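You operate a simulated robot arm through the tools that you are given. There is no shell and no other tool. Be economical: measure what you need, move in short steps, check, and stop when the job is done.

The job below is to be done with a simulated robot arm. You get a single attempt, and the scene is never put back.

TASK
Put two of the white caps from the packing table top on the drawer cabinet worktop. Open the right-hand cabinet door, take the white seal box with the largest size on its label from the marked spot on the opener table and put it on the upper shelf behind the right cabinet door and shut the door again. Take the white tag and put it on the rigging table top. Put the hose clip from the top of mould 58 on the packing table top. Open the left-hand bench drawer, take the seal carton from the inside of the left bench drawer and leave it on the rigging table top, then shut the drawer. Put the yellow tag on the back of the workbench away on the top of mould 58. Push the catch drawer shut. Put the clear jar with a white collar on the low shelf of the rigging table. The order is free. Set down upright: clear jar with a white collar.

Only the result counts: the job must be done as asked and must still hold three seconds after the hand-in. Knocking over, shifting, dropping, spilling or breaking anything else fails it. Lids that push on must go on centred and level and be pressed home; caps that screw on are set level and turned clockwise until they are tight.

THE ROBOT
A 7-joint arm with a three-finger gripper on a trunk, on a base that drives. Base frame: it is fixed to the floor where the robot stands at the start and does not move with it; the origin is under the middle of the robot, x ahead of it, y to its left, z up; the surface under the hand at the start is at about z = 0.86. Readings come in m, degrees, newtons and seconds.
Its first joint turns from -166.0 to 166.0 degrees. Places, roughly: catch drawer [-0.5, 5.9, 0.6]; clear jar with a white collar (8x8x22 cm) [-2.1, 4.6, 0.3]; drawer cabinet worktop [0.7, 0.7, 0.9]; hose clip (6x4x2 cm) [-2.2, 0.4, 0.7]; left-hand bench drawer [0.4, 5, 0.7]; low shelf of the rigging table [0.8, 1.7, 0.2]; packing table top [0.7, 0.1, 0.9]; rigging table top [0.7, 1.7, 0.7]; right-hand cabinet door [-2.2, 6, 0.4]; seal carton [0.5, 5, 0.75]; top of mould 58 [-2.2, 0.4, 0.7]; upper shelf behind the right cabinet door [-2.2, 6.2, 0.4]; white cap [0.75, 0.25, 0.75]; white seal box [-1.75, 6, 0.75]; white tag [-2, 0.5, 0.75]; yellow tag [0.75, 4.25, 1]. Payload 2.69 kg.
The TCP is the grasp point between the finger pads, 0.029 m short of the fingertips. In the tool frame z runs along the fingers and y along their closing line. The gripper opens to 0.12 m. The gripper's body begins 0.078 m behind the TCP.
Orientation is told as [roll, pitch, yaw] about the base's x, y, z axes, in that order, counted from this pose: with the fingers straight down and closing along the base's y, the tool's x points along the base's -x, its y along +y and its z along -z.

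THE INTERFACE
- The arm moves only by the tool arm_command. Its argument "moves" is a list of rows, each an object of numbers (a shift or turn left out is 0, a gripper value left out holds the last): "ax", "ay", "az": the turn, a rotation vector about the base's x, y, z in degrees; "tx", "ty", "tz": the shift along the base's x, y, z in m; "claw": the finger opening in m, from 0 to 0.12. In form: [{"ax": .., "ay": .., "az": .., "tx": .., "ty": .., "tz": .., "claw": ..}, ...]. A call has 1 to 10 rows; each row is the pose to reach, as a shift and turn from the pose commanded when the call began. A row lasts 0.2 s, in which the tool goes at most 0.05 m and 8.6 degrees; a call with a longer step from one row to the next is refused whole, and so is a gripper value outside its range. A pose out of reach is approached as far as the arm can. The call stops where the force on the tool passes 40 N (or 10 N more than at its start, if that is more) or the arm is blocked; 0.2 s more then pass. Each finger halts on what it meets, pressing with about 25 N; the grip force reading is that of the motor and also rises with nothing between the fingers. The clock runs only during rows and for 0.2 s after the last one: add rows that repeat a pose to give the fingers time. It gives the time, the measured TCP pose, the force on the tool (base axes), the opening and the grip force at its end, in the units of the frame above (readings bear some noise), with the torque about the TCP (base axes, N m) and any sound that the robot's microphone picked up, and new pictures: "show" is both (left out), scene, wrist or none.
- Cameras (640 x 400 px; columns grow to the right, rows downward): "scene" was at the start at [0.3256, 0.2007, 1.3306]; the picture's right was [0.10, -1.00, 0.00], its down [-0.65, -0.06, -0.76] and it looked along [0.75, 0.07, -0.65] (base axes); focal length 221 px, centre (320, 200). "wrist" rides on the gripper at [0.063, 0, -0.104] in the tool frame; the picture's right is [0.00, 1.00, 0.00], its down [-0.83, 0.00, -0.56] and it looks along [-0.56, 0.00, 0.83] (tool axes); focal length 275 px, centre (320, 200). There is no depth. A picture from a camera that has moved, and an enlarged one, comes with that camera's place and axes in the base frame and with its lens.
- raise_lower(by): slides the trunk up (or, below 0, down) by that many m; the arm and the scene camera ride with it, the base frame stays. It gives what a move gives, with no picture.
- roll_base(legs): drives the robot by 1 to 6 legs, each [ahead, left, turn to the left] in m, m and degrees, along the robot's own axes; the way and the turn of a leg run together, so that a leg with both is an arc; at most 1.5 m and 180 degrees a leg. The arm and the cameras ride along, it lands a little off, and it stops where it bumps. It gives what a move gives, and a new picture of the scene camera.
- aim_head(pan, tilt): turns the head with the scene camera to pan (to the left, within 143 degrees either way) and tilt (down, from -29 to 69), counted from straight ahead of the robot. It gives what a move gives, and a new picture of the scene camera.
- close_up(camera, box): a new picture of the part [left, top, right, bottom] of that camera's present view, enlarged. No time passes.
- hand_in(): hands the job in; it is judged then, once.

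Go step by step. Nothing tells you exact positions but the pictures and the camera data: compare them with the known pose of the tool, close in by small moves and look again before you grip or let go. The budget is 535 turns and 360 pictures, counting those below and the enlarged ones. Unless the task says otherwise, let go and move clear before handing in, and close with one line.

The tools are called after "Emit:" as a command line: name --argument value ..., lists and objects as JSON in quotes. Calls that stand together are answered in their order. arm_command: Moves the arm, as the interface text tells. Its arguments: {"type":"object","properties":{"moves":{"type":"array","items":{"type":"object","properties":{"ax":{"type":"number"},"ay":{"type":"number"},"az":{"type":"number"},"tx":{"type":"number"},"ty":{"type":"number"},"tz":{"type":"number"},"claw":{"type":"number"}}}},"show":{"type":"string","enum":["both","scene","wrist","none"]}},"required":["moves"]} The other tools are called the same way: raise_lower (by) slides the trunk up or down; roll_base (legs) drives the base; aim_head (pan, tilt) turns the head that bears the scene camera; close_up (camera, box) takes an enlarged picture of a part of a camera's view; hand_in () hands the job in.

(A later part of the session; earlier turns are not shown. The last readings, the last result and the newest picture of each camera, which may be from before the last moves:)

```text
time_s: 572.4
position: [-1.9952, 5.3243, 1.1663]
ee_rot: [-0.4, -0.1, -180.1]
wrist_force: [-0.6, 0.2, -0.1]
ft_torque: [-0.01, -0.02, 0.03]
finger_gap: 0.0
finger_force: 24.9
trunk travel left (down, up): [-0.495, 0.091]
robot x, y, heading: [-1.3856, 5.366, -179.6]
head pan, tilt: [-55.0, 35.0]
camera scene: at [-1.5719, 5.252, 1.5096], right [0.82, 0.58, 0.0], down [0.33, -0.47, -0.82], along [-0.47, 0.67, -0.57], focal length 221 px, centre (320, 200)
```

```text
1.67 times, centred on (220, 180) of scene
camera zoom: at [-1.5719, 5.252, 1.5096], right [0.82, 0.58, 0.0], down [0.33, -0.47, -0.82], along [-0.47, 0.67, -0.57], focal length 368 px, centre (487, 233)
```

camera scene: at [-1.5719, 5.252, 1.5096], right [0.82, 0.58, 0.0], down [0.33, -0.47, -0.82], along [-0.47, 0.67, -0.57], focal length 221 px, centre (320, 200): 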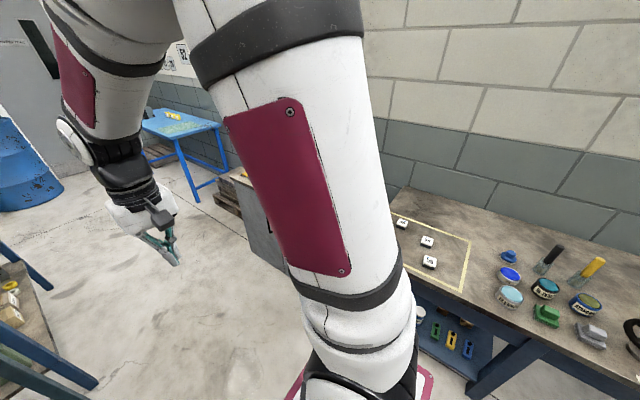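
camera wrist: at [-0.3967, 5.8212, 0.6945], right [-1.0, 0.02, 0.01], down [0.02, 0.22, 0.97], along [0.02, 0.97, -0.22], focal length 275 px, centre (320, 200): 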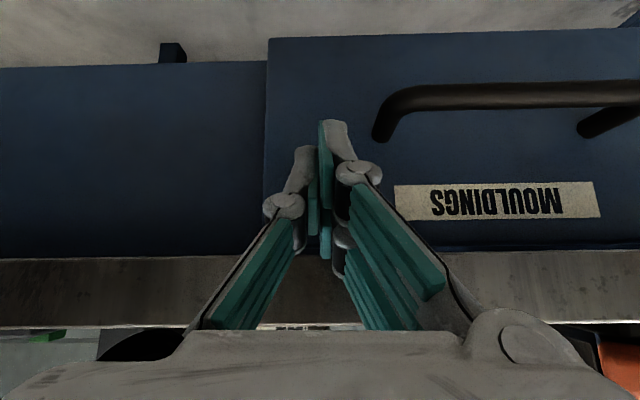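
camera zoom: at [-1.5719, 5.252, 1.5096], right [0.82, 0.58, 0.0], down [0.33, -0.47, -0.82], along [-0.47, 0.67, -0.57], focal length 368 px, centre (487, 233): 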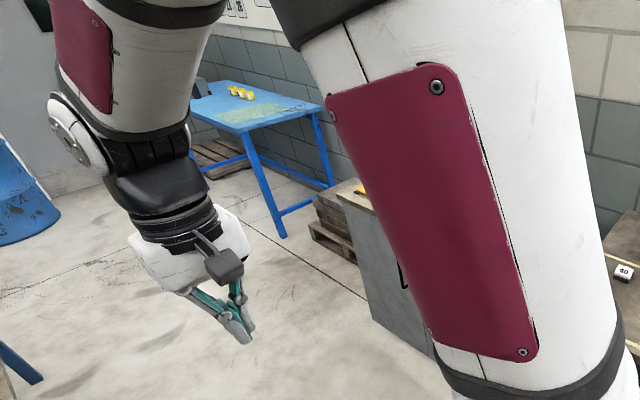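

Emit:
roll_base --legs '[[0.21, 0.03, 0]]'

Emit:
arm_command --moves '[{"az": -7, "ty": 0.045}, {"az": -14, "ty": 0.09}, {"az": -21, "ty": 0.135}, {"az": -28, "ty": 0.18}, {"az": -35, "ty": 0.225}, {"az": -42, "ty": 0.27}, {"az": -49, "ty": 0.315, "tx": -0.01}, {"az": -56, "ty": 0.35, "tx": -0.03}, {"az": -63, "ty": 0.38, "tx": -0.06}, {"az": -70, "ty": 0.4, "tx": -0.09, "claw": 0.06}]'

```text
time_s: 574.1
position: [-2.2115, 5.294, 1.1679]
ee_rot: [-0.4, -0.1, -180.0]
wrist_force: [0.6, -1.1, 0.8]
ft_torque: [-0.01, 0.01, 0.0]
finger_gap: 0.0
finger_force: 24.5
trunk travel left (down, up): [-0.495, 0.091]
robot x, y, heading: [-1.6018, 5.3345, -179.3]
head pan, tilt: [-55.0, 35.0]
camera scene: at [-1.7885, 5.2219, 1.5097], right [0.82, 0.58, 0.0], down [0.33, -0.47, -0.82], along [-0.47, 0.67, -0.57], focal length 221 px, centre (320, 200)
```

scene: 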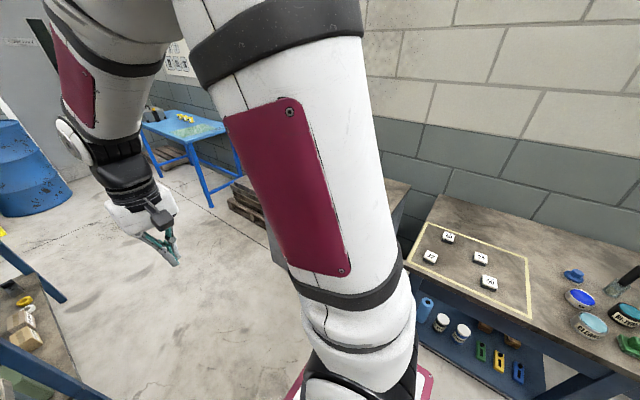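

```text
time_s: 576.3
position: [-2.3053, 5.6963, 1.1678]
ee_rot: [-0.4, -0.1, 110.0]
wrist_force: [0.5, 0.2, 0.9]
ft_torque: [0.03, 0.01, -0.01]
finger_gap: 0.06
finger_force: 0.1
trunk travel left (down, up): [-0.495, 0.091]
robot x, y, heading: [-1.6031, 5.3355, -179.8]
head pan, tilt: [-55.0, 35.0]
camera scene: at [-1.7883, 5.2217, 1.5096], right [0.82, 0.58, 0.0], down [0.33, -0.47, -0.82], along [-0.47, 0.67, -0.57], focal length 221 px, centre (320, 200)
camera wrist: at [-2.2838, 5.6362, 1.2728], right [-0.94, -0.35, -0.01], down [-0.29, 0.78, 0.56], along [-0.19, 0.52, -0.83], focal length 275 px, centre (320, 200)
```

scene: 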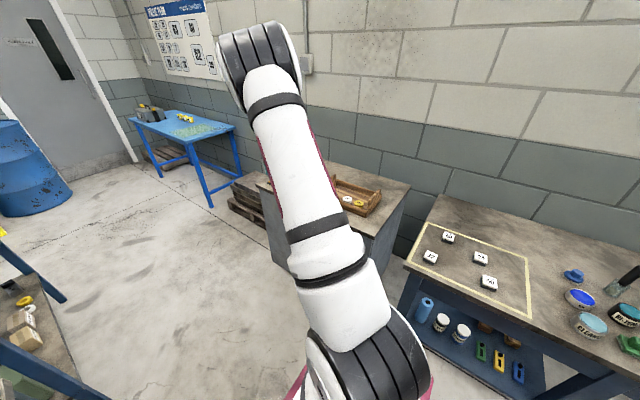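
wrist: 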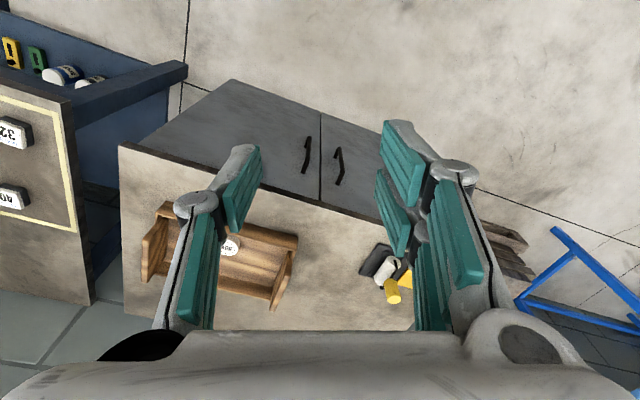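

The wrist view shows the right door's vertical handle at about (-2.345, 5.92, 0.52–0.74). I'll tilt the tool toward it and lower.

Emit:
arm_command --moves '[{"ax": 5.3, "ay": 1.9, "ty": 0.013, "tz": -0.02}, {"ax": 10.6, "ay": 3.8, "ty": 0.026, "tz": -0.04}, {"ax": 15.9, "ay": 5.8, "ty": 0.039, "tz": -0.06}, {"ax": 21.2, "ay": 7.7, "ty": 0.052, "tz": -0.08}, {"ax": 26.4, "ay": 9.6, "ty": 0.065, "tz": -0.1}, {"ax": 31.7, "ay": 11.5, "ty": 0.078, "tz": -0.12}, {"ax": 37, "ay": 13.5, "ty": 0.091, "tz": -0.14}, {"ax": 42.3, "ay": 15.4, "ty": 0.1, "tz": -0.16}]' --show "none"

Emit:
raise_lower --by -0.27

Emit:
arm_command --moves '[{"tx": 0.0}]'

```text
time_s: 578.1
position: [-2.3002, 5.7942, 1.005]
ee_rot: [-0.5, -45.2, 110.1]
wrist_force: [1.1, 0.3, 0.3]
ft_torque: [-0.04, -0.01, 0.03]
finger_gap: 0.0598
finger_force: 0.0
trunk travel left (down, up): [-0.495, 0.091]
robot x, y, heading: [-1.6066, 5.3354, -179.9]
head pan, tilt: [-55.0, 35.0]
```

```text
time_s: 580.8
position: [-2.3022, 5.7941, 0.7364]
ee_rot: [-0.6, -45.2, 110.1]
wrist_force: [-0.4, 0.2, 0.0]
ft_torque: [0.0, 0.03, -0.01]
finger_gap: 0.0601
finger_force: 0.0
trunk travel left (down, up): [-0.225, 0.361]
robot x, y, heading: [-1.6046, 5.3374, -179.7]
head pan, tilt: [-55.0, 35.0]
```

```text
time_s: 581.2
position: [-2.3024, 5.7945, 0.7364]
ee_rot: [-0.5, -45.1, 110.0]
wrist_force: [0.4, 0.1, -0.4]
ft_torque: [-0.04, 0.0, 0.0]
finger_gap: 0.0602
finger_force: 0.1
trunk travel left (down, up): [-0.225, 0.361]
robot x, y, heading: [-1.6049, 5.3378, -179.9]
head pan, tilt: [-55.0, 35.0]
camera scene: at [-1.9381, 5.2212, 1.2398], right [0.82, 0.58, 0.0], down [0.33, -0.47, -0.82], along [-0.47, 0.67, -0.57], focal length 221 px, centre (320, 200)
camera wrist: at [-2.2624, 5.6828, 0.7656], right [-0.94, -0.34, -0.01], down [-0.07, 0.18, 0.98], along [-0.33, 0.92, -0.19], focal length 275 px, centre (320, 200)
```

scene: 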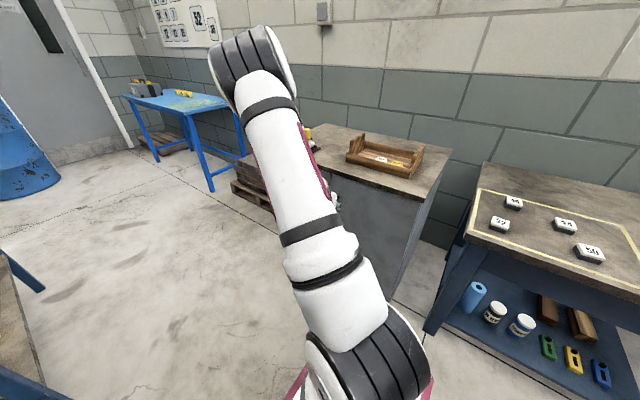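
wrist: 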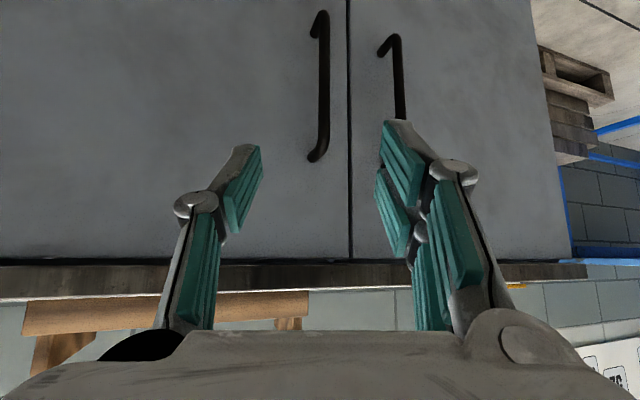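

Emit:
arm_command --moves '[{"tx": -0.012, "ty": 0.03, "tz": -0.035}, {"tx": -0.023, "ty": 0.06, "tz": -0.07}, {"tx": -0.034, "ty": 0.088, "tz": -0.103}]' --show "wrist"

```text
time_s: 582.0
position: [-2.3373, 5.8806, 0.6345]
ee_rot: [-0.4, -45.0, 110.1]
wrist_force: [-0.3, -0.5, 0.2]
ft_torque: [-0.04, 0.0, 0.02]
finger_gap: 0.0599
finger_force: 0.1
trunk travel left (down, up): [-0.225, 0.361]
robot x, y, heading: [-1.6075, 5.3399, -179.7]
head pan, tilt: [-55.0, 35.0]
camera wrist: at [-2.2976, 5.7693, 0.6638], right [-0.94, -0.34, -0.01], down [-0.07, 0.18, 0.98], along [-0.34, 0.92, -0.19], focal length 275 px, centre (320, 200)
```

wrist: 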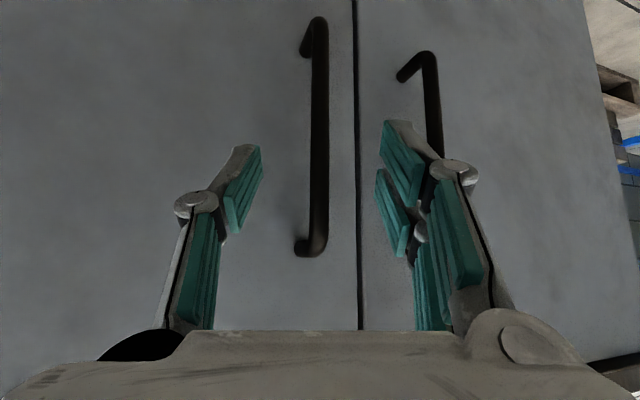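

Emit:
arm_command --moves '[{"tx": -0.01, "ty": 0.025, "tz": -0.018}, {"tx": -0.019, "ty": 0.048, "tz": -0.035}]' --show "wrist"

```text
time_s: 582.6
position: [-2.354, 5.927, 0.5965]
ee_rot: [-0.4, -44.5, 110.2]
wrist_force: [8.5, -14.8, -1.3]
ft_torque: [-0.17, -0.05, -0.67]
finger_gap: 0.0661
finger_force: 2.3
trunk travel left (down, up): [-0.225, 0.361]
robot x, y, heading: [-1.6071, 5.3371, -179.7]
head pan, tilt: [-55.0, 35.0]
camera wrist: at [-2.3145, 5.8165, 0.6265], right [-0.94, -0.34, -0.01], down [-0.08, 0.19, 0.98], along [-0.33, 0.92, -0.2], focal length 275 px, centre (320, 200)
```

wrist: 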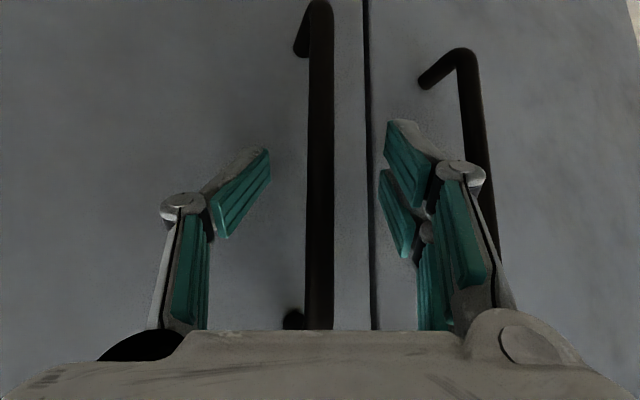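

Emit:
arm_command --moves '[{"ty": -0.006, "tx": 0.002}, {"ty": -0.006, "tx": 0.002, "claw": 0.03}, {"ty": -0.006, "tx": 0.002, "claw": 0.005}, {"ty": -0.006, "tx": 0.002, "claw": 0.005}]' --show "wrist"

```text
time_s: 583.6
position: [-2.3533, 5.9246, 0.5981]
ee_rot: [-0.3, -45.2, 110.1]
wrist_force: [0.4, 0.4, 0.9]
ft_torque: [0.42, 1.05, -0.01]
finger_gap: 0.0115
finger_force: 38.3
trunk travel left (down, up): [-0.225, 0.361]
robot x, y, heading: [-1.6042, 5.3373, -179.8]
head pan, tilt: [-55.0, 35.0]
camera wrist: at [-2.3134, 5.8129, 0.6278], right [-0.94, -0.34, -0.01], down [-0.07, 0.18, 0.98], along [-0.33, 0.92, -0.19], focal length 275 px, centre (320, 200)
```

wrist: 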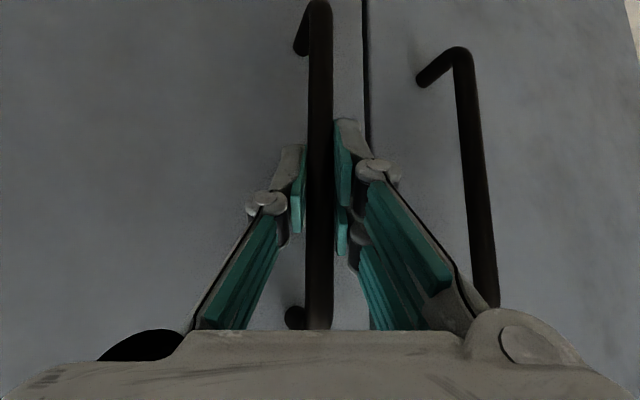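

Handle gripped. I'll pull it along its arc about the hinge near (-2.07, 5.97), turning the tool with the door.

Emit:
arm_command --moves '[{"tx": 0.001, "ty": -0.012, "az": 2.5}, {"tx": 0.0043, "ty": -0.0243, "az": 5}, {"tx": 0.0075, "ty": -0.036, "az": 7.5}, {"tx": 0.011, "ty": -0.048, "az": 10}]' --show "wrist"

```text
time_s: 584.6
position: [-2.3438, 5.8755, 0.5986]
ee_rot: [-0.3, -45.3, 120.2]
wrist_force: [-10.4, -2.2, 9.7]
ft_torque: [-1.13, 0.68, -0.02]
finger_gap: 0.0115
finger_force: 38.1
trunk travel left (down, up): [-0.225, 0.361]
robot x, y, heading: [-1.606, 5.3375, -179.7]
head pan, tilt: [-55.0, 35.0]
camera wrist: at [-2.2855, 5.7731, 0.6276], right [-0.86, -0.5, -0.01], down [-0.1, 0.16, 0.98], along [-0.49, 0.85, -0.19], focal length 275 px, centre (320, 200)
```

wrist: 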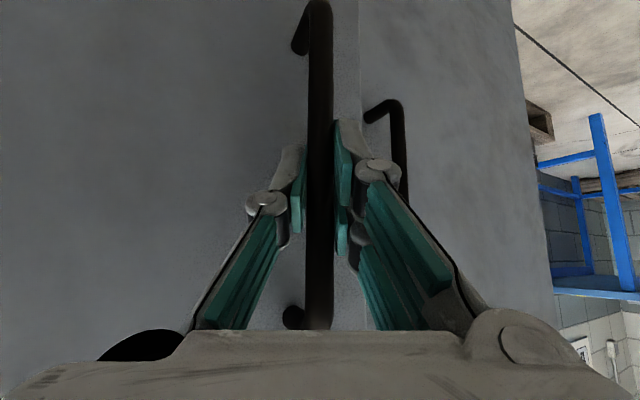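

Emit:
arm_command --moves '[{"tx": 0.0089, "ty": -0.0242, "az": 5}, {"tx": 0.0199, "ty": -0.0475, "az": 10}, {"tx": 0.0329, "ty": -0.0698, "az": 15}, {"tx": 0.0479, "ty": -0.0908, "az": 20}]' --show "none"

```text
time_s: 585.3
position: [-2.3255, 5.8185, 0.5985]
ee_rot: [0.1, -45.5, 131.6]
wrist_force: [0.3, 0.5, 2.2]
ft_torque: [-0.76, 0.4, 0.04]
finger_gap: 0.0114
finger_force: 38.3
trunk travel left (down, up): [-0.225, 0.361]
robot x, y, heading: [-1.6097, 5.3373, -180.0]
head pan, tilt: [-55.0, 35.0]
stopped in row 3: the force on the tool passed its limit at 42 N (the readings are from after the stop); the commanded pose is now the measured one
```

Emit:
arm_command --moves '[{"tx": 0.0137, "ty": -0.0261, "az": 4}, {"tx": 0.0299, "ty": -0.0508, "az": 9}, {"tx": 0.0481, "ty": -0.0741, "az": 14}, {"tx": 0.0683, "ty": -0.0957, "az": 19}]' --show "wrist"

```text
time_s: 586.3
position: [-2.2582, 5.7213, 0.5984]
ee_rot: [0.1, -45.7, 150.8]
wrist_force: [-9.0, -7.6, 20.2]
ft_torque: [-1.13, 0.1, 0.0]
finger_gap: 0.0113
finger_force: 38.4
trunk travel left (down, up): [-0.225, 0.361]
robot x, y, heading: [-1.606, 5.3356, -179.7]
head pan, tilt: [-55.0, 35.0]
camera wrist: at [-2.1549, 5.6638, 0.6263], right [-0.48, -0.88, 0.0], down [-0.16, 0.09, 0.98], along [-0.86, 0.48, -0.18], focal length 275 px, centre (320, 200)
```

wrist: 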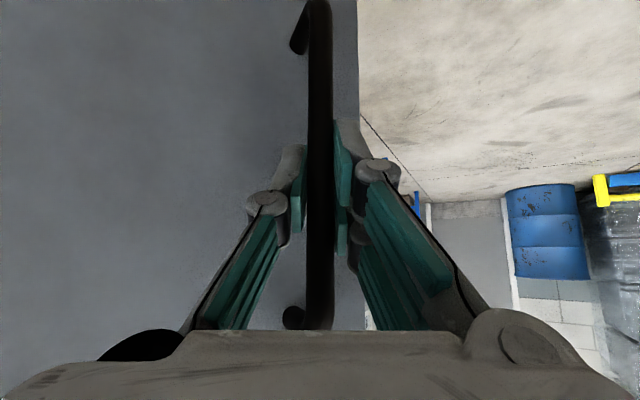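

The door is about 39° open. I'll let go, rise, and push it further open from the inside with the fingers pointing down.

Emit:
arm_command --moves '[{"claw": 0.03}, {"claw": 0.06}, {"claw": 0.06}, {"tz": 0.04, "claw": 0.06}, {"tz": 0.08, "claw": 0.06}, {"tz": 0.12, "claw": 0.06}]' --show "wrist"

Emit:
raise_lower --by 0.3

```text
time_s: 587.7
position: [-2.2593, 5.7239, 0.7184]
ee_rot: [0.0, -45.4, 150.6]
wrist_force: [-0.3, 0.3, -0.1]
ft_torque: [0.03, 0.03, 0.0]
finger_gap: 0.0599
finger_force: 0.0
trunk travel left (down, up): [-0.225, 0.361]
robot x, y, heading: [-1.6085, 5.336, -179.7]
head pan, tilt: [-55.0, 35.0]
camera wrist: at [-2.1563, 5.6652, 0.7481], right [-0.49, -0.87, 0.0], down [-0.16, 0.09, 0.98], along [-0.86, 0.48, -0.19], focal length 275 px, centre (320, 200)
```

wrist: 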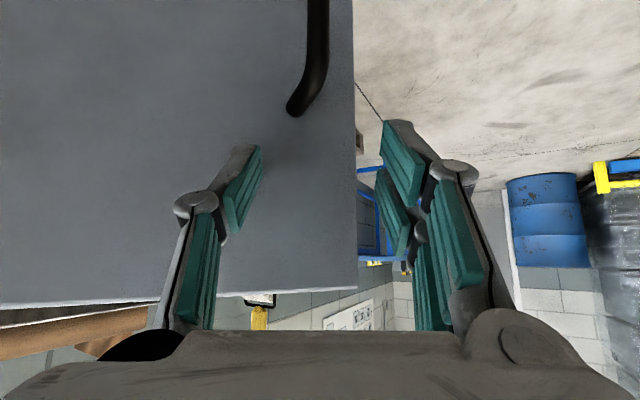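

```text
time_s: 590.7
position: [-2.2563, 5.7232, 1.0175]
ee_rot: [0.0, -45.5, 150.6]
wrist_force: [-0.6, -0.3, 0.3]
ft_torque: [-0.03, 0.01, -0.01]
finger_gap: 0.06
finger_force: 0.2
trunk travel left (down, up): [-0.525, 0.061]
robot x, y, heading: [-1.6066, 5.3375, -179.9]
head pan, tilt: [-55.0, 35.0]
```

Emit:
arm_command --moves '[{"ax": -3.7, "ay": -6.6, "tz": 0.015}, {"ax": -7.4, "ay": -13.2, "tz": 0.03}, {"ax": -11.1, "ay": -19.8, "tz": 0.045}, {"ax": -14.8, "ay": -26.4, "tz": 0.06}, {"ax": -18.5, "ay": -33, "tz": 0.075}, {"ax": -22.3, "ay": -39.6, "tz": 0.09, "claw": 0}, {"ax": -22.3, "ay": -39.6, "tz": 0.09, "claw": 0}]' --show "none"

Emit:
roll_base --legs '[[-0.06, 0, 0]]'

Emit:
close_up --camera "wrist" --box '[0, 0, 640, 400]'

```text
time_s: 592.3
position: [-2.2549, 5.7245, 1.1062]
ee_rot: [0.2, 0.0, 150.6]
wrist_force: [0.5, -0.4, -0.3]
ft_torque: [0.02, 0.01, 0.01]
finger_gap: 0.0
finger_force: 24.8
trunk travel left (down, up): [-0.525, 0.061]
robot x, y, heading: [-1.603, 5.3337, -179.7]
head pan, tilt: [-55.0, 35.0]
```

```text
time_s: 593.3
position: [-2.1921, 5.7259, 1.1066]
ee_rot: [-0.1, 0.0, 150.6]
wrist_force: [0.2, -0.4, 0.2]
ft_torque: [0.0, 0.0, -0.04]
finger_gap: 0.0
finger_force: 24.9
trunk travel left (down, up): [-0.525, 0.061]
robot x, y, heading: [-1.544, 5.3389, -179.9]
head pan, tilt: [-55.0, 35.0]
camera scene: at [-1.697, 5.2226, 1.5398], right [0.82, 0.58, 0.0], down [0.33, -0.47, -0.82], along [-0.47, 0.67, -0.57], focal length 221 px, centre (320, 200)
```

scene: 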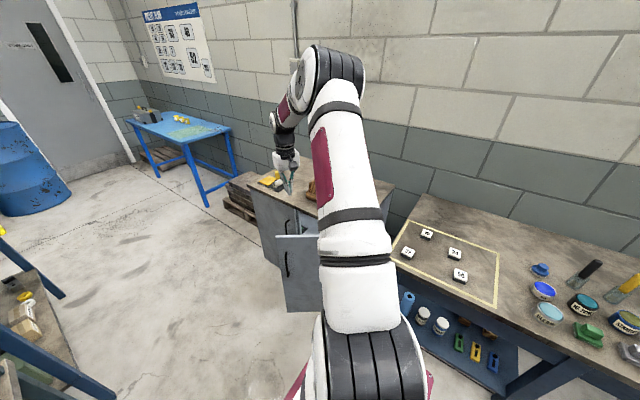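

```text
1.00 times, centred on (320, 200) of wrist (not enlarged: the box is as wide or as high as the picture)
camera zoom: at [-2.1381, 5.6948, 1.2116], right [-0.49, -0.87, 0.0], down [-0.73, 0.41, 0.56], along [-0.49, 0.27, -0.83], focal length 275 px, centre (320, 200)
```

zoom: 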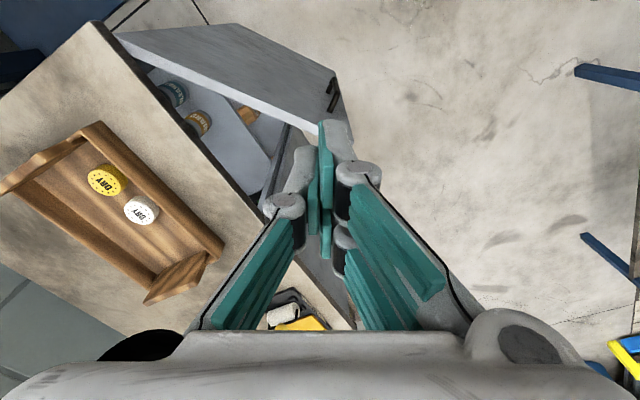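

Emit:
arm_command --moves '[{"tx": -0.027, "ty": 0.036}, {"tx": -0.054, "ty": 0.072}, {"tx": -0.06, "ty": 0.08}]' --show "none"

Emit:
raise_lower --by -0.25

Emit:
close_up --camera "wrist" --box '[0, 0, 640, 400]'

```text
time_s: 594.1
position: [-2.2522, 5.8073, 1.1055]
ee_rot: [0.0, 0.0, 150.6]
wrist_force: [-0.3, -0.4, -0.3]
ft_torque: [-0.01, 0.0, -0.01]
finger_gap: 0.0002
finger_force: 24.5
trunk travel left (down, up): [-0.525, 0.061]
robot x, y, heading: [-1.5451, 5.3388, -179.5]
head pan, tilt: [-55.0, 35.0]
```

```text
time_s: 596.7
position: [-2.2526, 5.8054, 0.8579]
ee_rot: [0.1, -0.1, 150.6]
wrist_force: [0.6, 0.0, 0.1]
ft_torque: [-0.01, 0.03, 0.02]
finger_gap: 0.0001
finger_force: 24.6
trunk travel left (down, up): [-0.275, 0.311]
robot x, y, heading: [-1.5406, 5.3395, -179.9]
head pan, tilt: [-55.0, 35.0]
```

```text
1.00 times, centred on (320, 200) of wrist (not enlarged: the box is as wide or as high as the picture)
camera zoom: at [-2.198, 5.7748, 0.9618], right [-0.49, -0.87, 0.0], down [-0.73, 0.4, 0.56], along [-0.49, 0.27, -0.83], focal length 275 px, centre (320, 200)
```

zoom: 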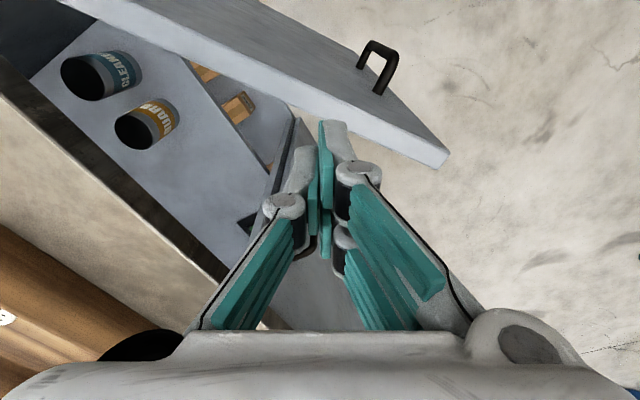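

Emit:
arm_command --moves '[{"tx": -0.017, "ty": 0.025}, {"tx": -0.034, "ty": 0.049}, {"tx": -0.034, "ty": 0.049, "tz": -0.045}, {"tx": -0.034, "ty": 0.049, "tz": -0.09}, {"tx": -0.034, "ty": 0.049, "tz": -0.13}]' --show "wrist"

```text
time_s: 597.9
position: [-2.2857, 5.8564, 0.7245]
ee_rot: [0.0, 0.0, 150.6]
wrist_force: [-0.1, 0.4, 0.8]
ft_torque: [0.05, 0.0, 0.01]
finger_gap: 0.0
finger_force: 25.1
trunk travel left (down, up): [-0.275, 0.311]
robot x, y, heading: [-1.5463, 5.3373, -179.6]
head pan, tilt: [-55.0, 35.0]
camera wrist: at [-2.2317, 5.826, 0.8289], right [-0.49, -0.87, 0.0], down [-0.73, 0.4, 0.56], along [-0.49, 0.27, -0.83], focal length 275 px, centre (320, 200)
```

wrist: 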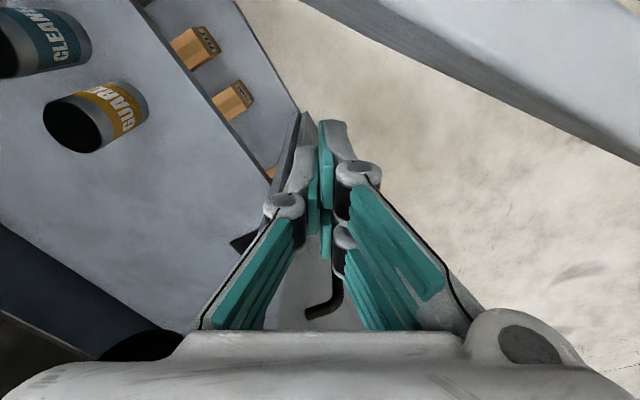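

Emit:
arm_command --moves '[{"tx": 0.018, "ty": -0.026}, {"tx": 0.037, "ty": -0.053}, {"tx": 0.055, "ty": -0.079}, {"tx": 0.08, "ty": -0.104}, {"tx": 0.106, "ty": -0.128}, {"tx": 0.137, "ty": -0.146}, {"tx": 0.168, "ty": -0.162}, {"tx": 0.202, "ty": -0.172}, {"tx": 0.237, "ty": -0.179}]'

```text
time_s: 599.9
position: [-2.0527, 5.6753, 0.7286]
ee_rot: [-0.1, -0.1, 150.6]
wrist_force: [-0.2, -0.3, 0.4]
ft_torque: [-0.01, -0.05, 0.01]
finger_gap: 0.0001
finger_force: 24.6
trunk travel left (down, up): [-0.275, 0.311]
robot x, y, heading: [-1.5434, 5.3408, -179.7]
head pan, tilt: [-55.0, 35.0]
camera scene: at [-1.8621, 5.2218, 1.2896], right [0.82, 0.58, 0.0], down [0.33, -0.47, -0.82], along [-0.47, 0.67, -0.57], focal length 221 px, centre (320, 200)
camera wrist: at [-1.9978, 5.6444, 0.8331], right [-0.49, -0.87, 0.0], down [-0.73, 0.4, 0.56], along [-0.49, 0.27, -0.83], focal length 275 px, centre (320, 200)
```

scene: 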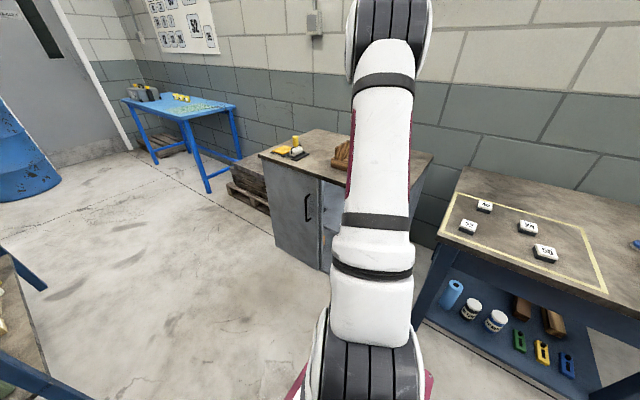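
wrist: 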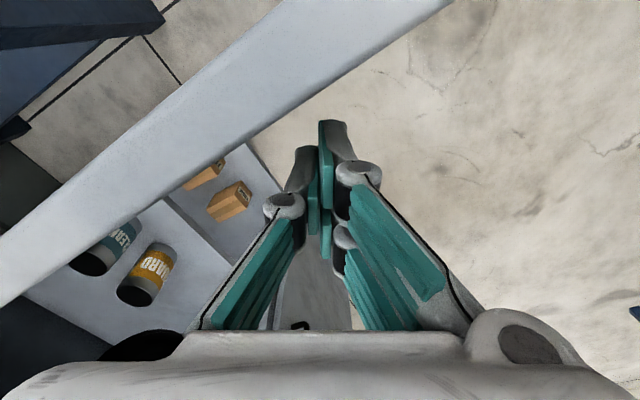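

Emit:
arm_command --moves '[{"tx": -0.03, "tz": 0.0}, {"tx": -0.03, "tz": 0.05}, {"tx": -0.03, "tz": 0.1}, {"tx": -0.03, "tz": 0.14}]' --show "none"

Emit:
roll_base --legs '[[-0.32, 0, 0]]'

Emit:
arm_command --moves '[{"tx": -0.045}, {"tx": -0.09}, {"tx": -0.135}, {"tx": -0.18}, {"tx": -0.225}, {"tx": -0.27}, {"tx": -0.31}]' --show "wrist"

```text
time_s: 600.9
position: [-2.0804, 5.6756, 0.8682]
ee_rot: [0.0, 0.0, 150.5]
wrist_force: [0.6, 0.4, -0.6]
ft_torque: [0.02, -0.02, -0.03]
finger_gap: 0.0
finger_force: 25.0
trunk travel left (down, up): [-0.275, 0.311]
robot x, y, heading: [-1.5421, 5.3441, -179.7]
head pan, tilt: [-55.0, 35.0]
```

```text
time_s: 603.0
position: [-1.7624, 5.6759, 0.866]
ee_rot: [0.0, 0.0, 150.6]
wrist_force: [-0.1, -0.5, 0.5]
ft_torque: [-0.01, 0.0, 0.01]
finger_gap: 0.0
finger_force: 25.3
trunk travel left (down, up): [-0.275, 0.311]
robot x, y, heading: [-1.2253, 5.3419, -179.8]
head pan, tilt: [-55.0, 35.0]
camera scene: at [-1.5423, 5.2229, 1.2897], right [0.82, 0.58, 0.0], down [0.33, -0.47, -0.82], along [-0.47, 0.67, -0.57], focal length 221 px, centre (320, 200)
```

scene: 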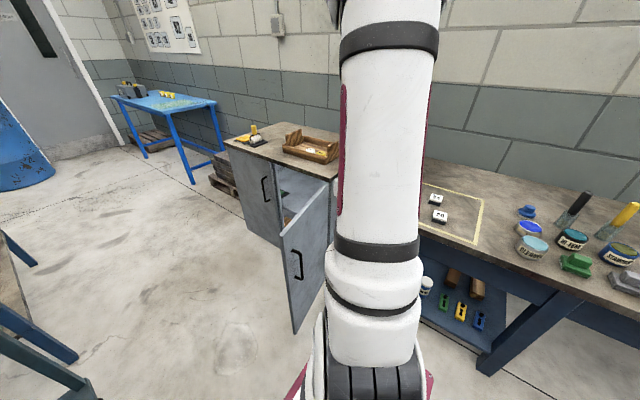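

```text
time_s: 604.6
position: [-2.0703, 5.6766, 0.8658]
ee_rot: [-0.1, 0.0, 150.6]
wrist_force: [0.0, 0.5, 0.5]
ft_torque: [0.01, 0.01, -0.02]
finger_gap: 0.0
finger_force: 24.6
trunk travel left (down, up): [-0.275, 0.311]
robot x, y, heading: [-1.2233, 5.3388, -179.7]
head pan, tilt: [-55.0, 35.0]
camera wrist: at [-2.0156, 5.6454, 0.9701], right [-0.49, -0.87, 0.0], down [-0.73, 0.4, 0.56], along [-0.49, 0.27, -0.83], focal length 275 px, centre (320, 200)
```

wrist: 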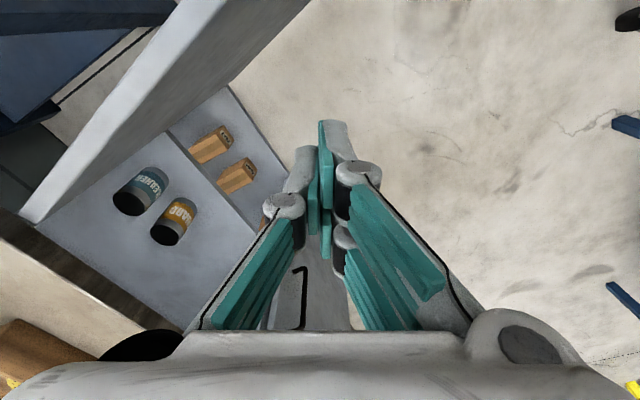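

Emit:
arm_command --moves '[{"tz": -0.045}, {"tz": -0.09}, {"tz": -0.138}, {"tx": 0.03, "tz": -0.138}, {"tx": 0.072, "ty": -0.001, "tz": -0.138}, {"tx": 0.1155, "ty": 0.006, "tz": -0.138}, {"tx": 0.149, "ty": 0.018, "tz": -0.138}, {"tx": 0.182, "ty": 0.032, "tz": -0.138}, {"tx": 0.21, "ty": 0.05, "tz": -0.138}, {"tx": 0.23, "ty": 0.065, "tz": -0.138}]'

```text
time_s: 606.0
position: [-1.9743, 5.6784, 0.7306]
ee_rot: [0.2, -1.1, 151.1]
wrist_force: [-2.8, -0.2, 0.4]
ft_torque: [0.02, -0.12, 0.07]
finger_gap: 0.0
finger_force: 24.6
trunk travel left (down, up): [-0.275, 0.311]
robot x, y, heading: [-1.224, 5.3408, -179.6]
head pan, tilt: [-55.0, 35.0]
stopped in row 6: the force on the tool passed its limit at 57 N (the readings are from after the stop); the commanded pose is now the measured one
camera scene: at [-1.5425, 5.2229, 1.2897], right [0.82, 0.58, 0.0], down [0.33, -0.47, -0.82], along [-0.47, 0.67, -0.57], focal length 221 px, centre (320, 200)
camera wrist: at [-1.918, 5.647, 0.8349], right [-0.48, -0.88, 0.0], down [-0.72, 0.4, 0.57], along [-0.5, 0.27, -0.82], focal length 275 px, centre (320, 200)
```

scene: 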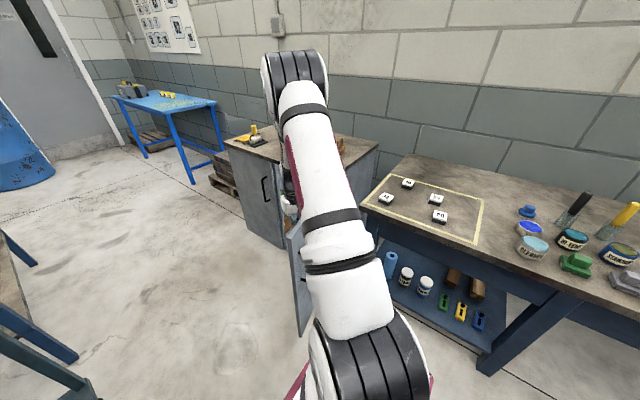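
wrist: 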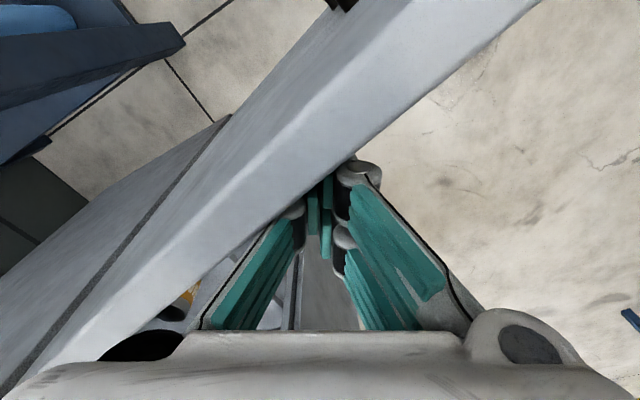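

Emit:
arm_command --moves '[{"tx": -0.03}, {"tx": -0.04, "tz": 0.04}, {"tx": -0.04, "tz": 0.09}, {"tx": -0.04, "tz": 0.14}, {"tx": -0.04, "tz": 0.19}]' --show "none"

Emit:
aim_head --pan -5 --tilt 50

```text
time_s: 607.2
position: [-2.0159, 5.6792, 0.9209]
ee_rot: [0.2, -1.0, 151.1]
wrist_force: [-0.8, 0.0, -0.5]
ft_torque: [-0.03, -0.01, 0.03]
finger_gap: 0.0
finger_force: 24.8
trunk travel left (down, up): [-0.275, 0.311]
robot x, y, heading: [-1.225, 5.3368, -179.7]
head pan, tilt: [-55.0, 35.0]
```

```text
time_s: 608.4
position: [-2.0151, 5.679, 0.9208]
ee_rot: [0.1, -1.1, 151.1]
wrist_force: [0.1, 0.6, 0.0]
ft_torque: [-0.02, 0.0, 0.0]
finger_gap: 0.0
finger_force: 25.2
trunk travel left (down, up): [-0.275, 0.311]
robot x, y, heading: [-1.2239, 5.3373, -179.6]
head pan, tilt: [-5.0, 50.0]
camera scene: at [-1.5682, 5.1574, 1.268], right [0.08, 1.0, 0.0], down [0.76, -0.06, -0.64], along [-0.64, 0.05, -0.77], focal length 221 px, centre (320, 200)
```

scene: 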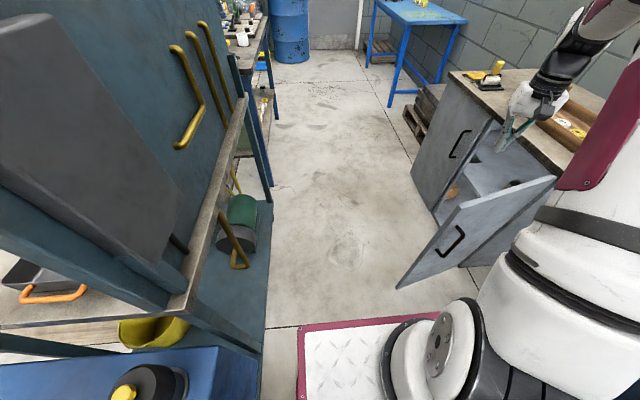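

The passage past the open door is about 0.66 m wide, enough for the 0.49 m base. First I fetch the seal box 50.

Emit:
arm_command --moves '[{"tz": 0.04, "tx": 0.01}, {"tz": 0.06, "tx": 0.048, "ty": 0.02}, {"tz": 0.06, "tx": 0.086, "ty": 0.05}, {"tz": 0.06, "tx": 0.124, "ty": 0.08}, {"tz": 0.06, "tx": 0.162, "ty": 0.11}, {"tz": 0.06, "tx": 0.2, "ty": 0.14}, {"tz": 0.06, "tx": 0.238, "ty": 0.17}, {"tz": 0.06, "tx": 0.276, "ty": 0.2}, {"tz": 0.06, "tx": 0.314, "ty": 0.23}, {"tz": 0.06, "tx": 0.352, "ty": 0.26, "claw": 0.09}]' --show "none"

Emit:
arm_command --moves '[{"tx": 0.035, "ty": 0.02, "az": -8, "claw": 0.09}, {"tx": 0.07, "ty": 0.04, "az": -16, "claw": 0.09}, {"tx": 0.1, "ty": 0.06, "az": -24, "claw": 0.09}, {"tx": 0.1, "ty": 0.06, "az": -32, "claw": 0.09}, {"tx": 0.1, "ty": 0.06, "az": -36, "claw": 0.09}]'

```text
time_s: 610.6
position: [-1.6614, 5.9359, 0.9813]
ee_rot: [0.2, -0.9, 151.2]
wrist_force: [-0.9, -0.8, 0.4]
ft_torque: [0.04, -0.05, 0.0]
finger_gap: 0.0884
finger_force: 0.0
trunk travel left (down, up): [-0.275, 0.311]
robot x, y, heading: [-1.2264, 5.3375, -179.9]
head pan, tilt: [-5.0, 50.0]
```

```text
time_s: 611.8
position: [-1.5619, 5.9979, 0.9807]
ee_rot: [0.2, -0.9, 115.0]
wrist_force: [0.6, 0.3, -0.3]
ft_torque: [0.04, 0.02, 0.01]
finger_gap: 0.0899
finger_force: 0.0
trunk travel left (down, up): [-0.275, 0.311]
robot x, y, heading: [-1.224, 5.3376, -179.9]
head pan, tilt: [-5.0, 50.0]
camera scene: at [-1.5682, 5.1574, 1.268], right [0.08, 1.0, 0.0], down [0.76, -0.06, -0.64], along [-0.64, 0.05, -0.77], focal length 221 px, centre (320, 200)
camera wrist: at [-1.5346, 5.9392, 1.085], right [-0.9, -0.43, 0.0], down [-0.35, 0.74, 0.57], along [-0.25, 0.52, -0.82], focal length 275 px, centre (320, 200)
```

scene: 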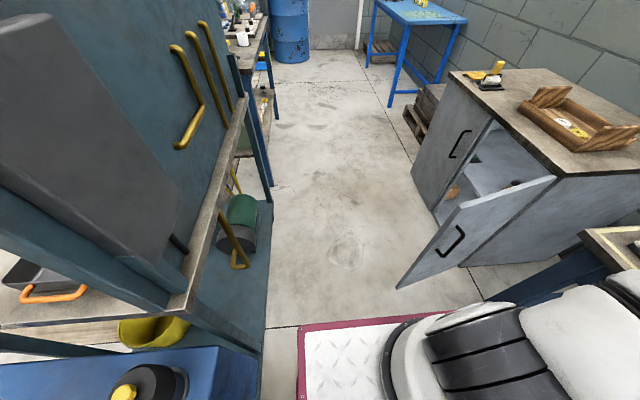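
wrist: 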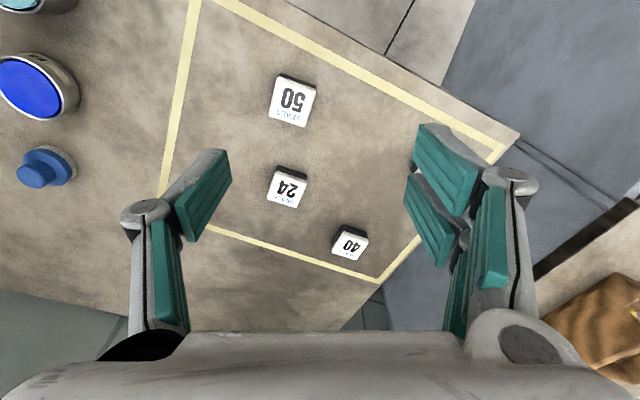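

Emit:
roll_base --legs '[[-0.17, 0, 0]]'

Emit:
arm_command --moves '[{"tx": -0.04, "az": -5}, {"tx": -0.08, "az": -10}, {"tx": -0.12, "az": -15}, {"tx": -0.15, "az": -15}]' --show "none"

Emit:
arm_command --moves '[{"ax": 7.9, "ay": 1.4, "tz": -0.02}, {"ax": 15.8, "ay": 2.8, "tz": -0.04}, {"ax": 23.7, "ay": 4.2, "tz": -0.06}, {"ax": 31.6, "ay": 5.6, "tz": -0.08}, {"ax": 39.5, "ay": 7, "tz": -0.1}, {"ax": 47.3, "ay": 8.3, "tz": -0.12}]'

```text
time_s: 613.2
position: [-1.3931, 5.9995, 0.9804]
ee_rot: [0.3, -0.9, 114.9]
wrist_force: [-0.5, -0.2, 0.1]
ft_torque: [-0.01, -0.02, -0.04]
finger_gap: 0.0899
finger_force: 0.0
trunk travel left (down, up): [-0.275, 0.311]
robot x, y, heading: [-1.0541, 5.3426, -179.6]
head pan, tilt: [-5.0, 50.0]
camera scene: at [-1.4, 5.1591, 1.2679], right [0.08, 1.0, 0.0], down [0.76, -0.06, -0.64], along [-0.64, 0.05, -0.77], focal length 221 px, centre (320, 200)
```

scene: 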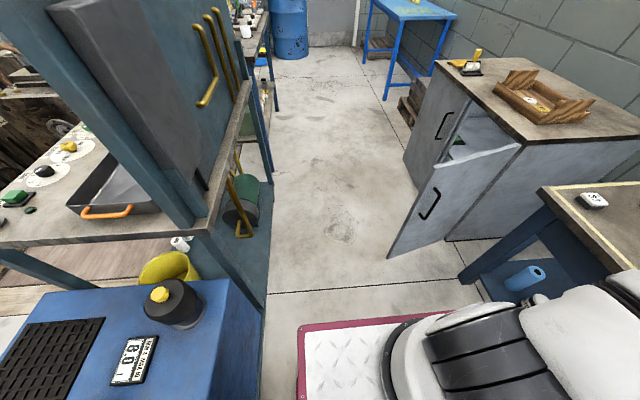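

```text
time_s: 614.2
position: [-1.543, 5.9969, 0.9818]
ee_rot: [0.3, -1.0, 99.8]
wrist_force: [0.2, 0.4, -0.3]
ft_torque: [-0.01, 0.03, 0.04]
finger_gap: 0.0899
finger_force: 0.0
trunk travel left (down, up): [-0.275, 0.311]
robot x, y, heading: [-1.0558, 5.3437, -179.8]
head pan, tilt: [-5.0, 50.0]
```

```text
time_s: 615.6
position: [-1.5445, 5.999, 0.8601]
ee_rot: [0.2, -49.1, 100.1]
wrist_force: [-0.2, -0.8, -0.2]
ft_torque: [-0.01, 0.02, 0.02]
finger_gap: 0.09
finger_force: 0.0
trunk travel left (down, up): [-0.275, 0.311]
robot x, y, heading: [-1.0544, 5.3414, -179.6]
head pan, tilt: [-5.0, 50.0]
camera scene: at [-1.3999, 5.1588, 1.268], right [0.08, 1.0, 0.0], down [0.76, -0.06, -0.64], along [-0.64, 0.05, -0.77], focal length 221 px, centre (320, 200)
camera wrist: at [-1.5233, 5.8802, 0.8822], right [-0.98, -0.18, 0.0], down [-0.02, 0.12, 0.99], along [-0.18, 0.98, -0.12], focal length 275 px, centre (320, 200)
```

scene: 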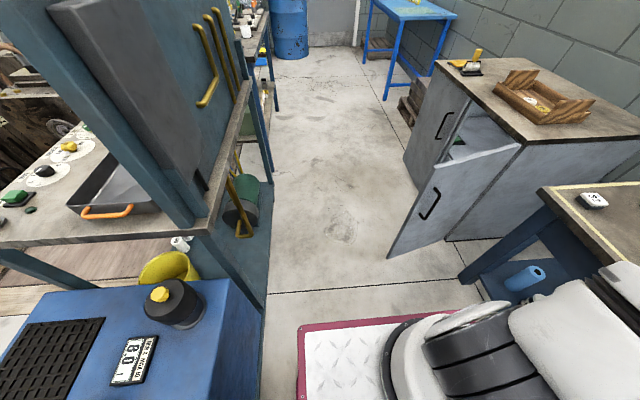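
wrist: 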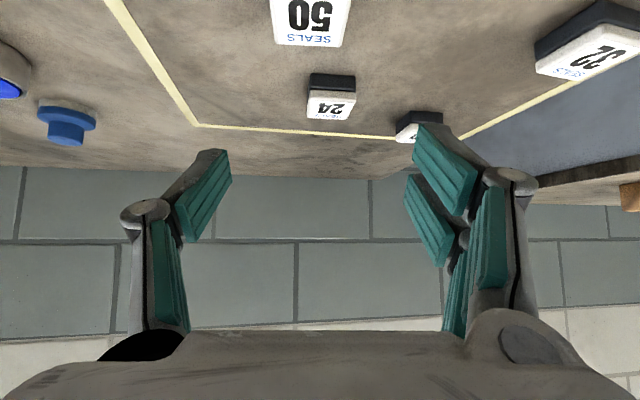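

Emit:
arm_command --moves '[{"tx": -0.004, "ty": 0.03, "tz": -0.01}, {"tx": -0.0045, "ty": 0.042, "tz": -0.04}, {"tx": -0.0045, "ty": 0.042, "tz": -0.075}, {"tx": -0.0045, "ty": 0.042, "tz": -0.1}]' --show "wrist"

```text
time_s: 616.6
position: [-1.5467, 6.0427, 0.7627]
ee_rot: [0.4, -49.1, 99.8]
wrist_force: [0.3, 0.7, 0.4]
ft_torque: [-0.02, 0.02, -0.01]
finger_gap: 0.0901
finger_force: 0.0
trunk travel left (down, up): [-0.275, 0.311]
robot x, y, heading: [-1.055, 5.3403, -180.0]
head pan, tilt: [-5.0, 50.0]
camera wrist: at [-1.5261, 5.9246, 0.7838], right [-0.98, -0.18, 0.0], down [-0.02, 0.12, 0.99], along [-0.18, 0.98, -0.12], focal length 275 px, centre (320, 200)
```

wrist: 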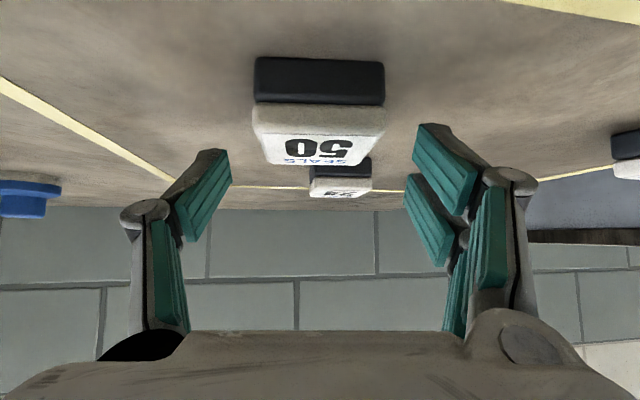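

Emit:
arm_command --moves '[{"tx": -0.001, "ty": 0.005, "tz": -0.01}, {"tx": -0.002, "ty": 0.009, "tz": -0.018}, {"tx": -0.002, "ty": 0.009, "tz": -0.018, "claw": 0.06}, {"tx": -0.002, "ty": 0.009, "tz": -0.018, "claw": 0.04}, {"tx": -0.002, "ty": 0.009, "tz": -0.018, "claw": 0.04}]' --show "wrist"

```text
time_s: 617.5
position: [-1.5565, 6.0533, 0.7543]
ee_rot: [0.9, -50.2, 99.8]
wrist_force: [-3.7, -9.1, 22.0]
ft_torque: [-0.32, 0.79, 0.2]
finger_gap: 0.0492
finger_force: 5.9
trunk travel left (down, up): [-0.275, 0.311]
robot x, y, heading: [-1.0567, 5.3389, -179.6]
head pan, tilt: [-5.0, 50.0]
stopped in row 4: the force on the tool passed its limit at 48 N (the readings are from after the stop); the commanded pose is now the measured one
camera wrist: at [-1.5342, 5.9354, 0.7728], right [-0.98, -0.18, 0.01], down [-0.01, 0.1, 0.99], along [-0.18, 0.98, -0.1], focal length 275 px, centre (320, 200)
```

wrist: 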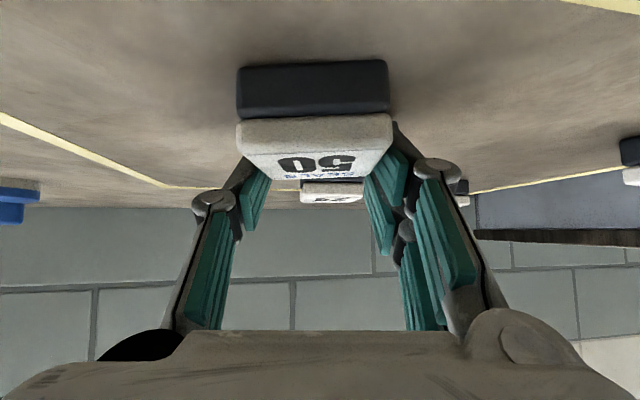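

Emit:
arm_command --moves '[{"tz": 0.001, "claw": 0.04}, {"tz": 0.001, "claw": 0.035}, {"tz": 0.001, "claw": 0.035}]' --show "wrist"

```text
time_s: 618.3
position: [-1.5553, 6.054, 0.7546]
ee_rot: [0.9, -50.2, 99.7]
wrist_force: [-9.9, 7.6, 27.9]
ft_torque: [0.24, 1.14, -0.17]
finger_gap: 0.0465
finger_force: 25.0
trunk travel left (down, up): [-0.275, 0.311]
robot x, y, heading: [-1.0534, 5.3439, -179.5]
head pan, tilt: [-5.0, 50.0]
camera wrist: at [-1.5331, 5.9357, 0.7732], right [-0.98, -0.18, 0.01], down [-0.01, 0.1, 0.99], along [-0.18, 0.98, -0.11], focal length 275 px, centre (320, 200)
```

wrist: 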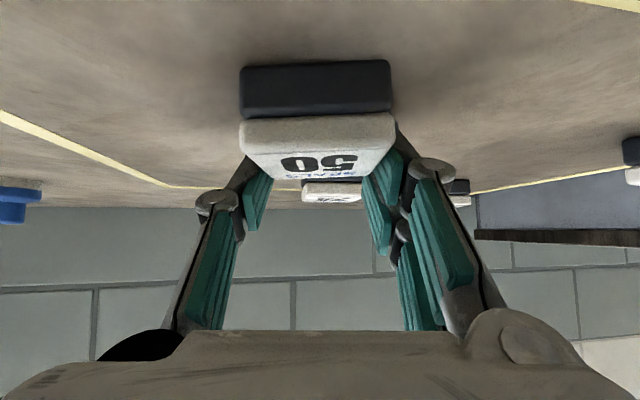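

Emit:
arm_command --moves '[{"tz": 0.008}, {"tz": 0.016}, {"tz": 0.03}, {"tz": 0.05}]' --show "wrist"

```text
time_s: 619.3
position: [-1.5544, 6.0528, 0.7993]
ee_rot: [0.8, -49.5, 99.7]
wrist_force: [-0.6, 0.7, -0.5]
ft_torque: [0.02, 0.01, 0.03]
finger_gap: 0.0465
finger_force: 24.7
trunk travel left (down, up): [-0.275, 0.311]
robot x, y, heading: [-1.0552, 5.3409, -179.8]
head pan, tilt: [-5.0, 50.0]
camera wrist: at [-1.5327, 5.9343, 0.8189], right [-0.98, -0.18, 0.0], down [-0.02, 0.12, 0.99], along [-0.18, 0.98, -0.12], focal length 275 px, centre (320, 200)
```

wrist: 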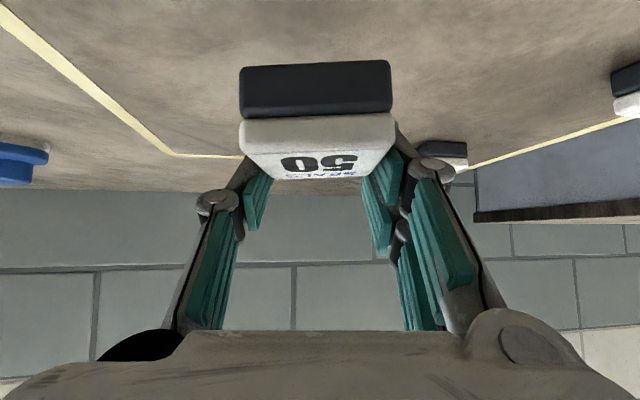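

Box 50 is held. I'll raise it and thread the passage past the open door, checking position as I go.

Emit:
raise_lower --by 0.3

Emit:
roll_base --legs '[[0.1, 0.08, -0.2]]'

```text
time_s: 622.3
position: [-1.5562, 6.053, 1.1003]
ee_rot: [0.7, -49.6, 99.9]
wrist_force: [-0.1, -0.2, -0.3]
ft_torque: [0.03, -0.01, 0.04]
finger_gap: 0.046
finger_force: 25.0
trunk travel left (down, up): [-0.575, 0.011]
robot x, y, heading: [-1.0565, 5.338, -179.8]
head pan, tilt: [-5.0, 50.0]
```

```text
time_s: 623.6
position: [-1.6537, 5.9732, 1.1002]
ee_rot: [0.7, -49.6, 99.6]
wrist_force: [-0.4, -0.2, -1.0]
ft_torque: [0.03, 0.0, -0.03]
finger_gap: 0.0459
finger_force: 25.4
trunk travel left (down, up): [-0.575, 0.011]
robot x, y, heading: [-1.1576, 5.2604, -180.0]
head pan, tilt: [-5.0, 50.0]
camera scene: at [-1.2754, 5.079, 1.5676], right [0.09, 1.0, 0.0], down [0.76, -0.07, -0.64], along [-0.64, 0.06, -0.77], focal length 221 px, centre (320, 200)
```

scene: 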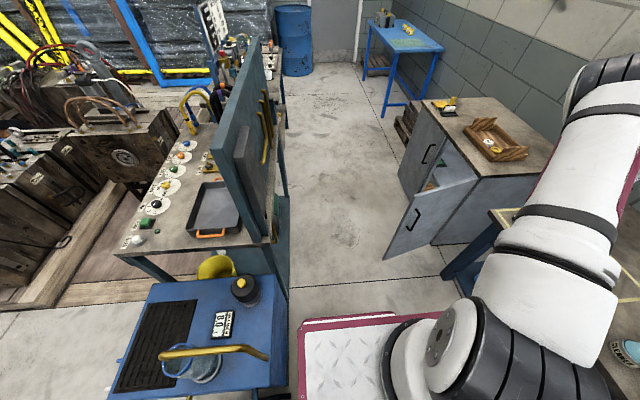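

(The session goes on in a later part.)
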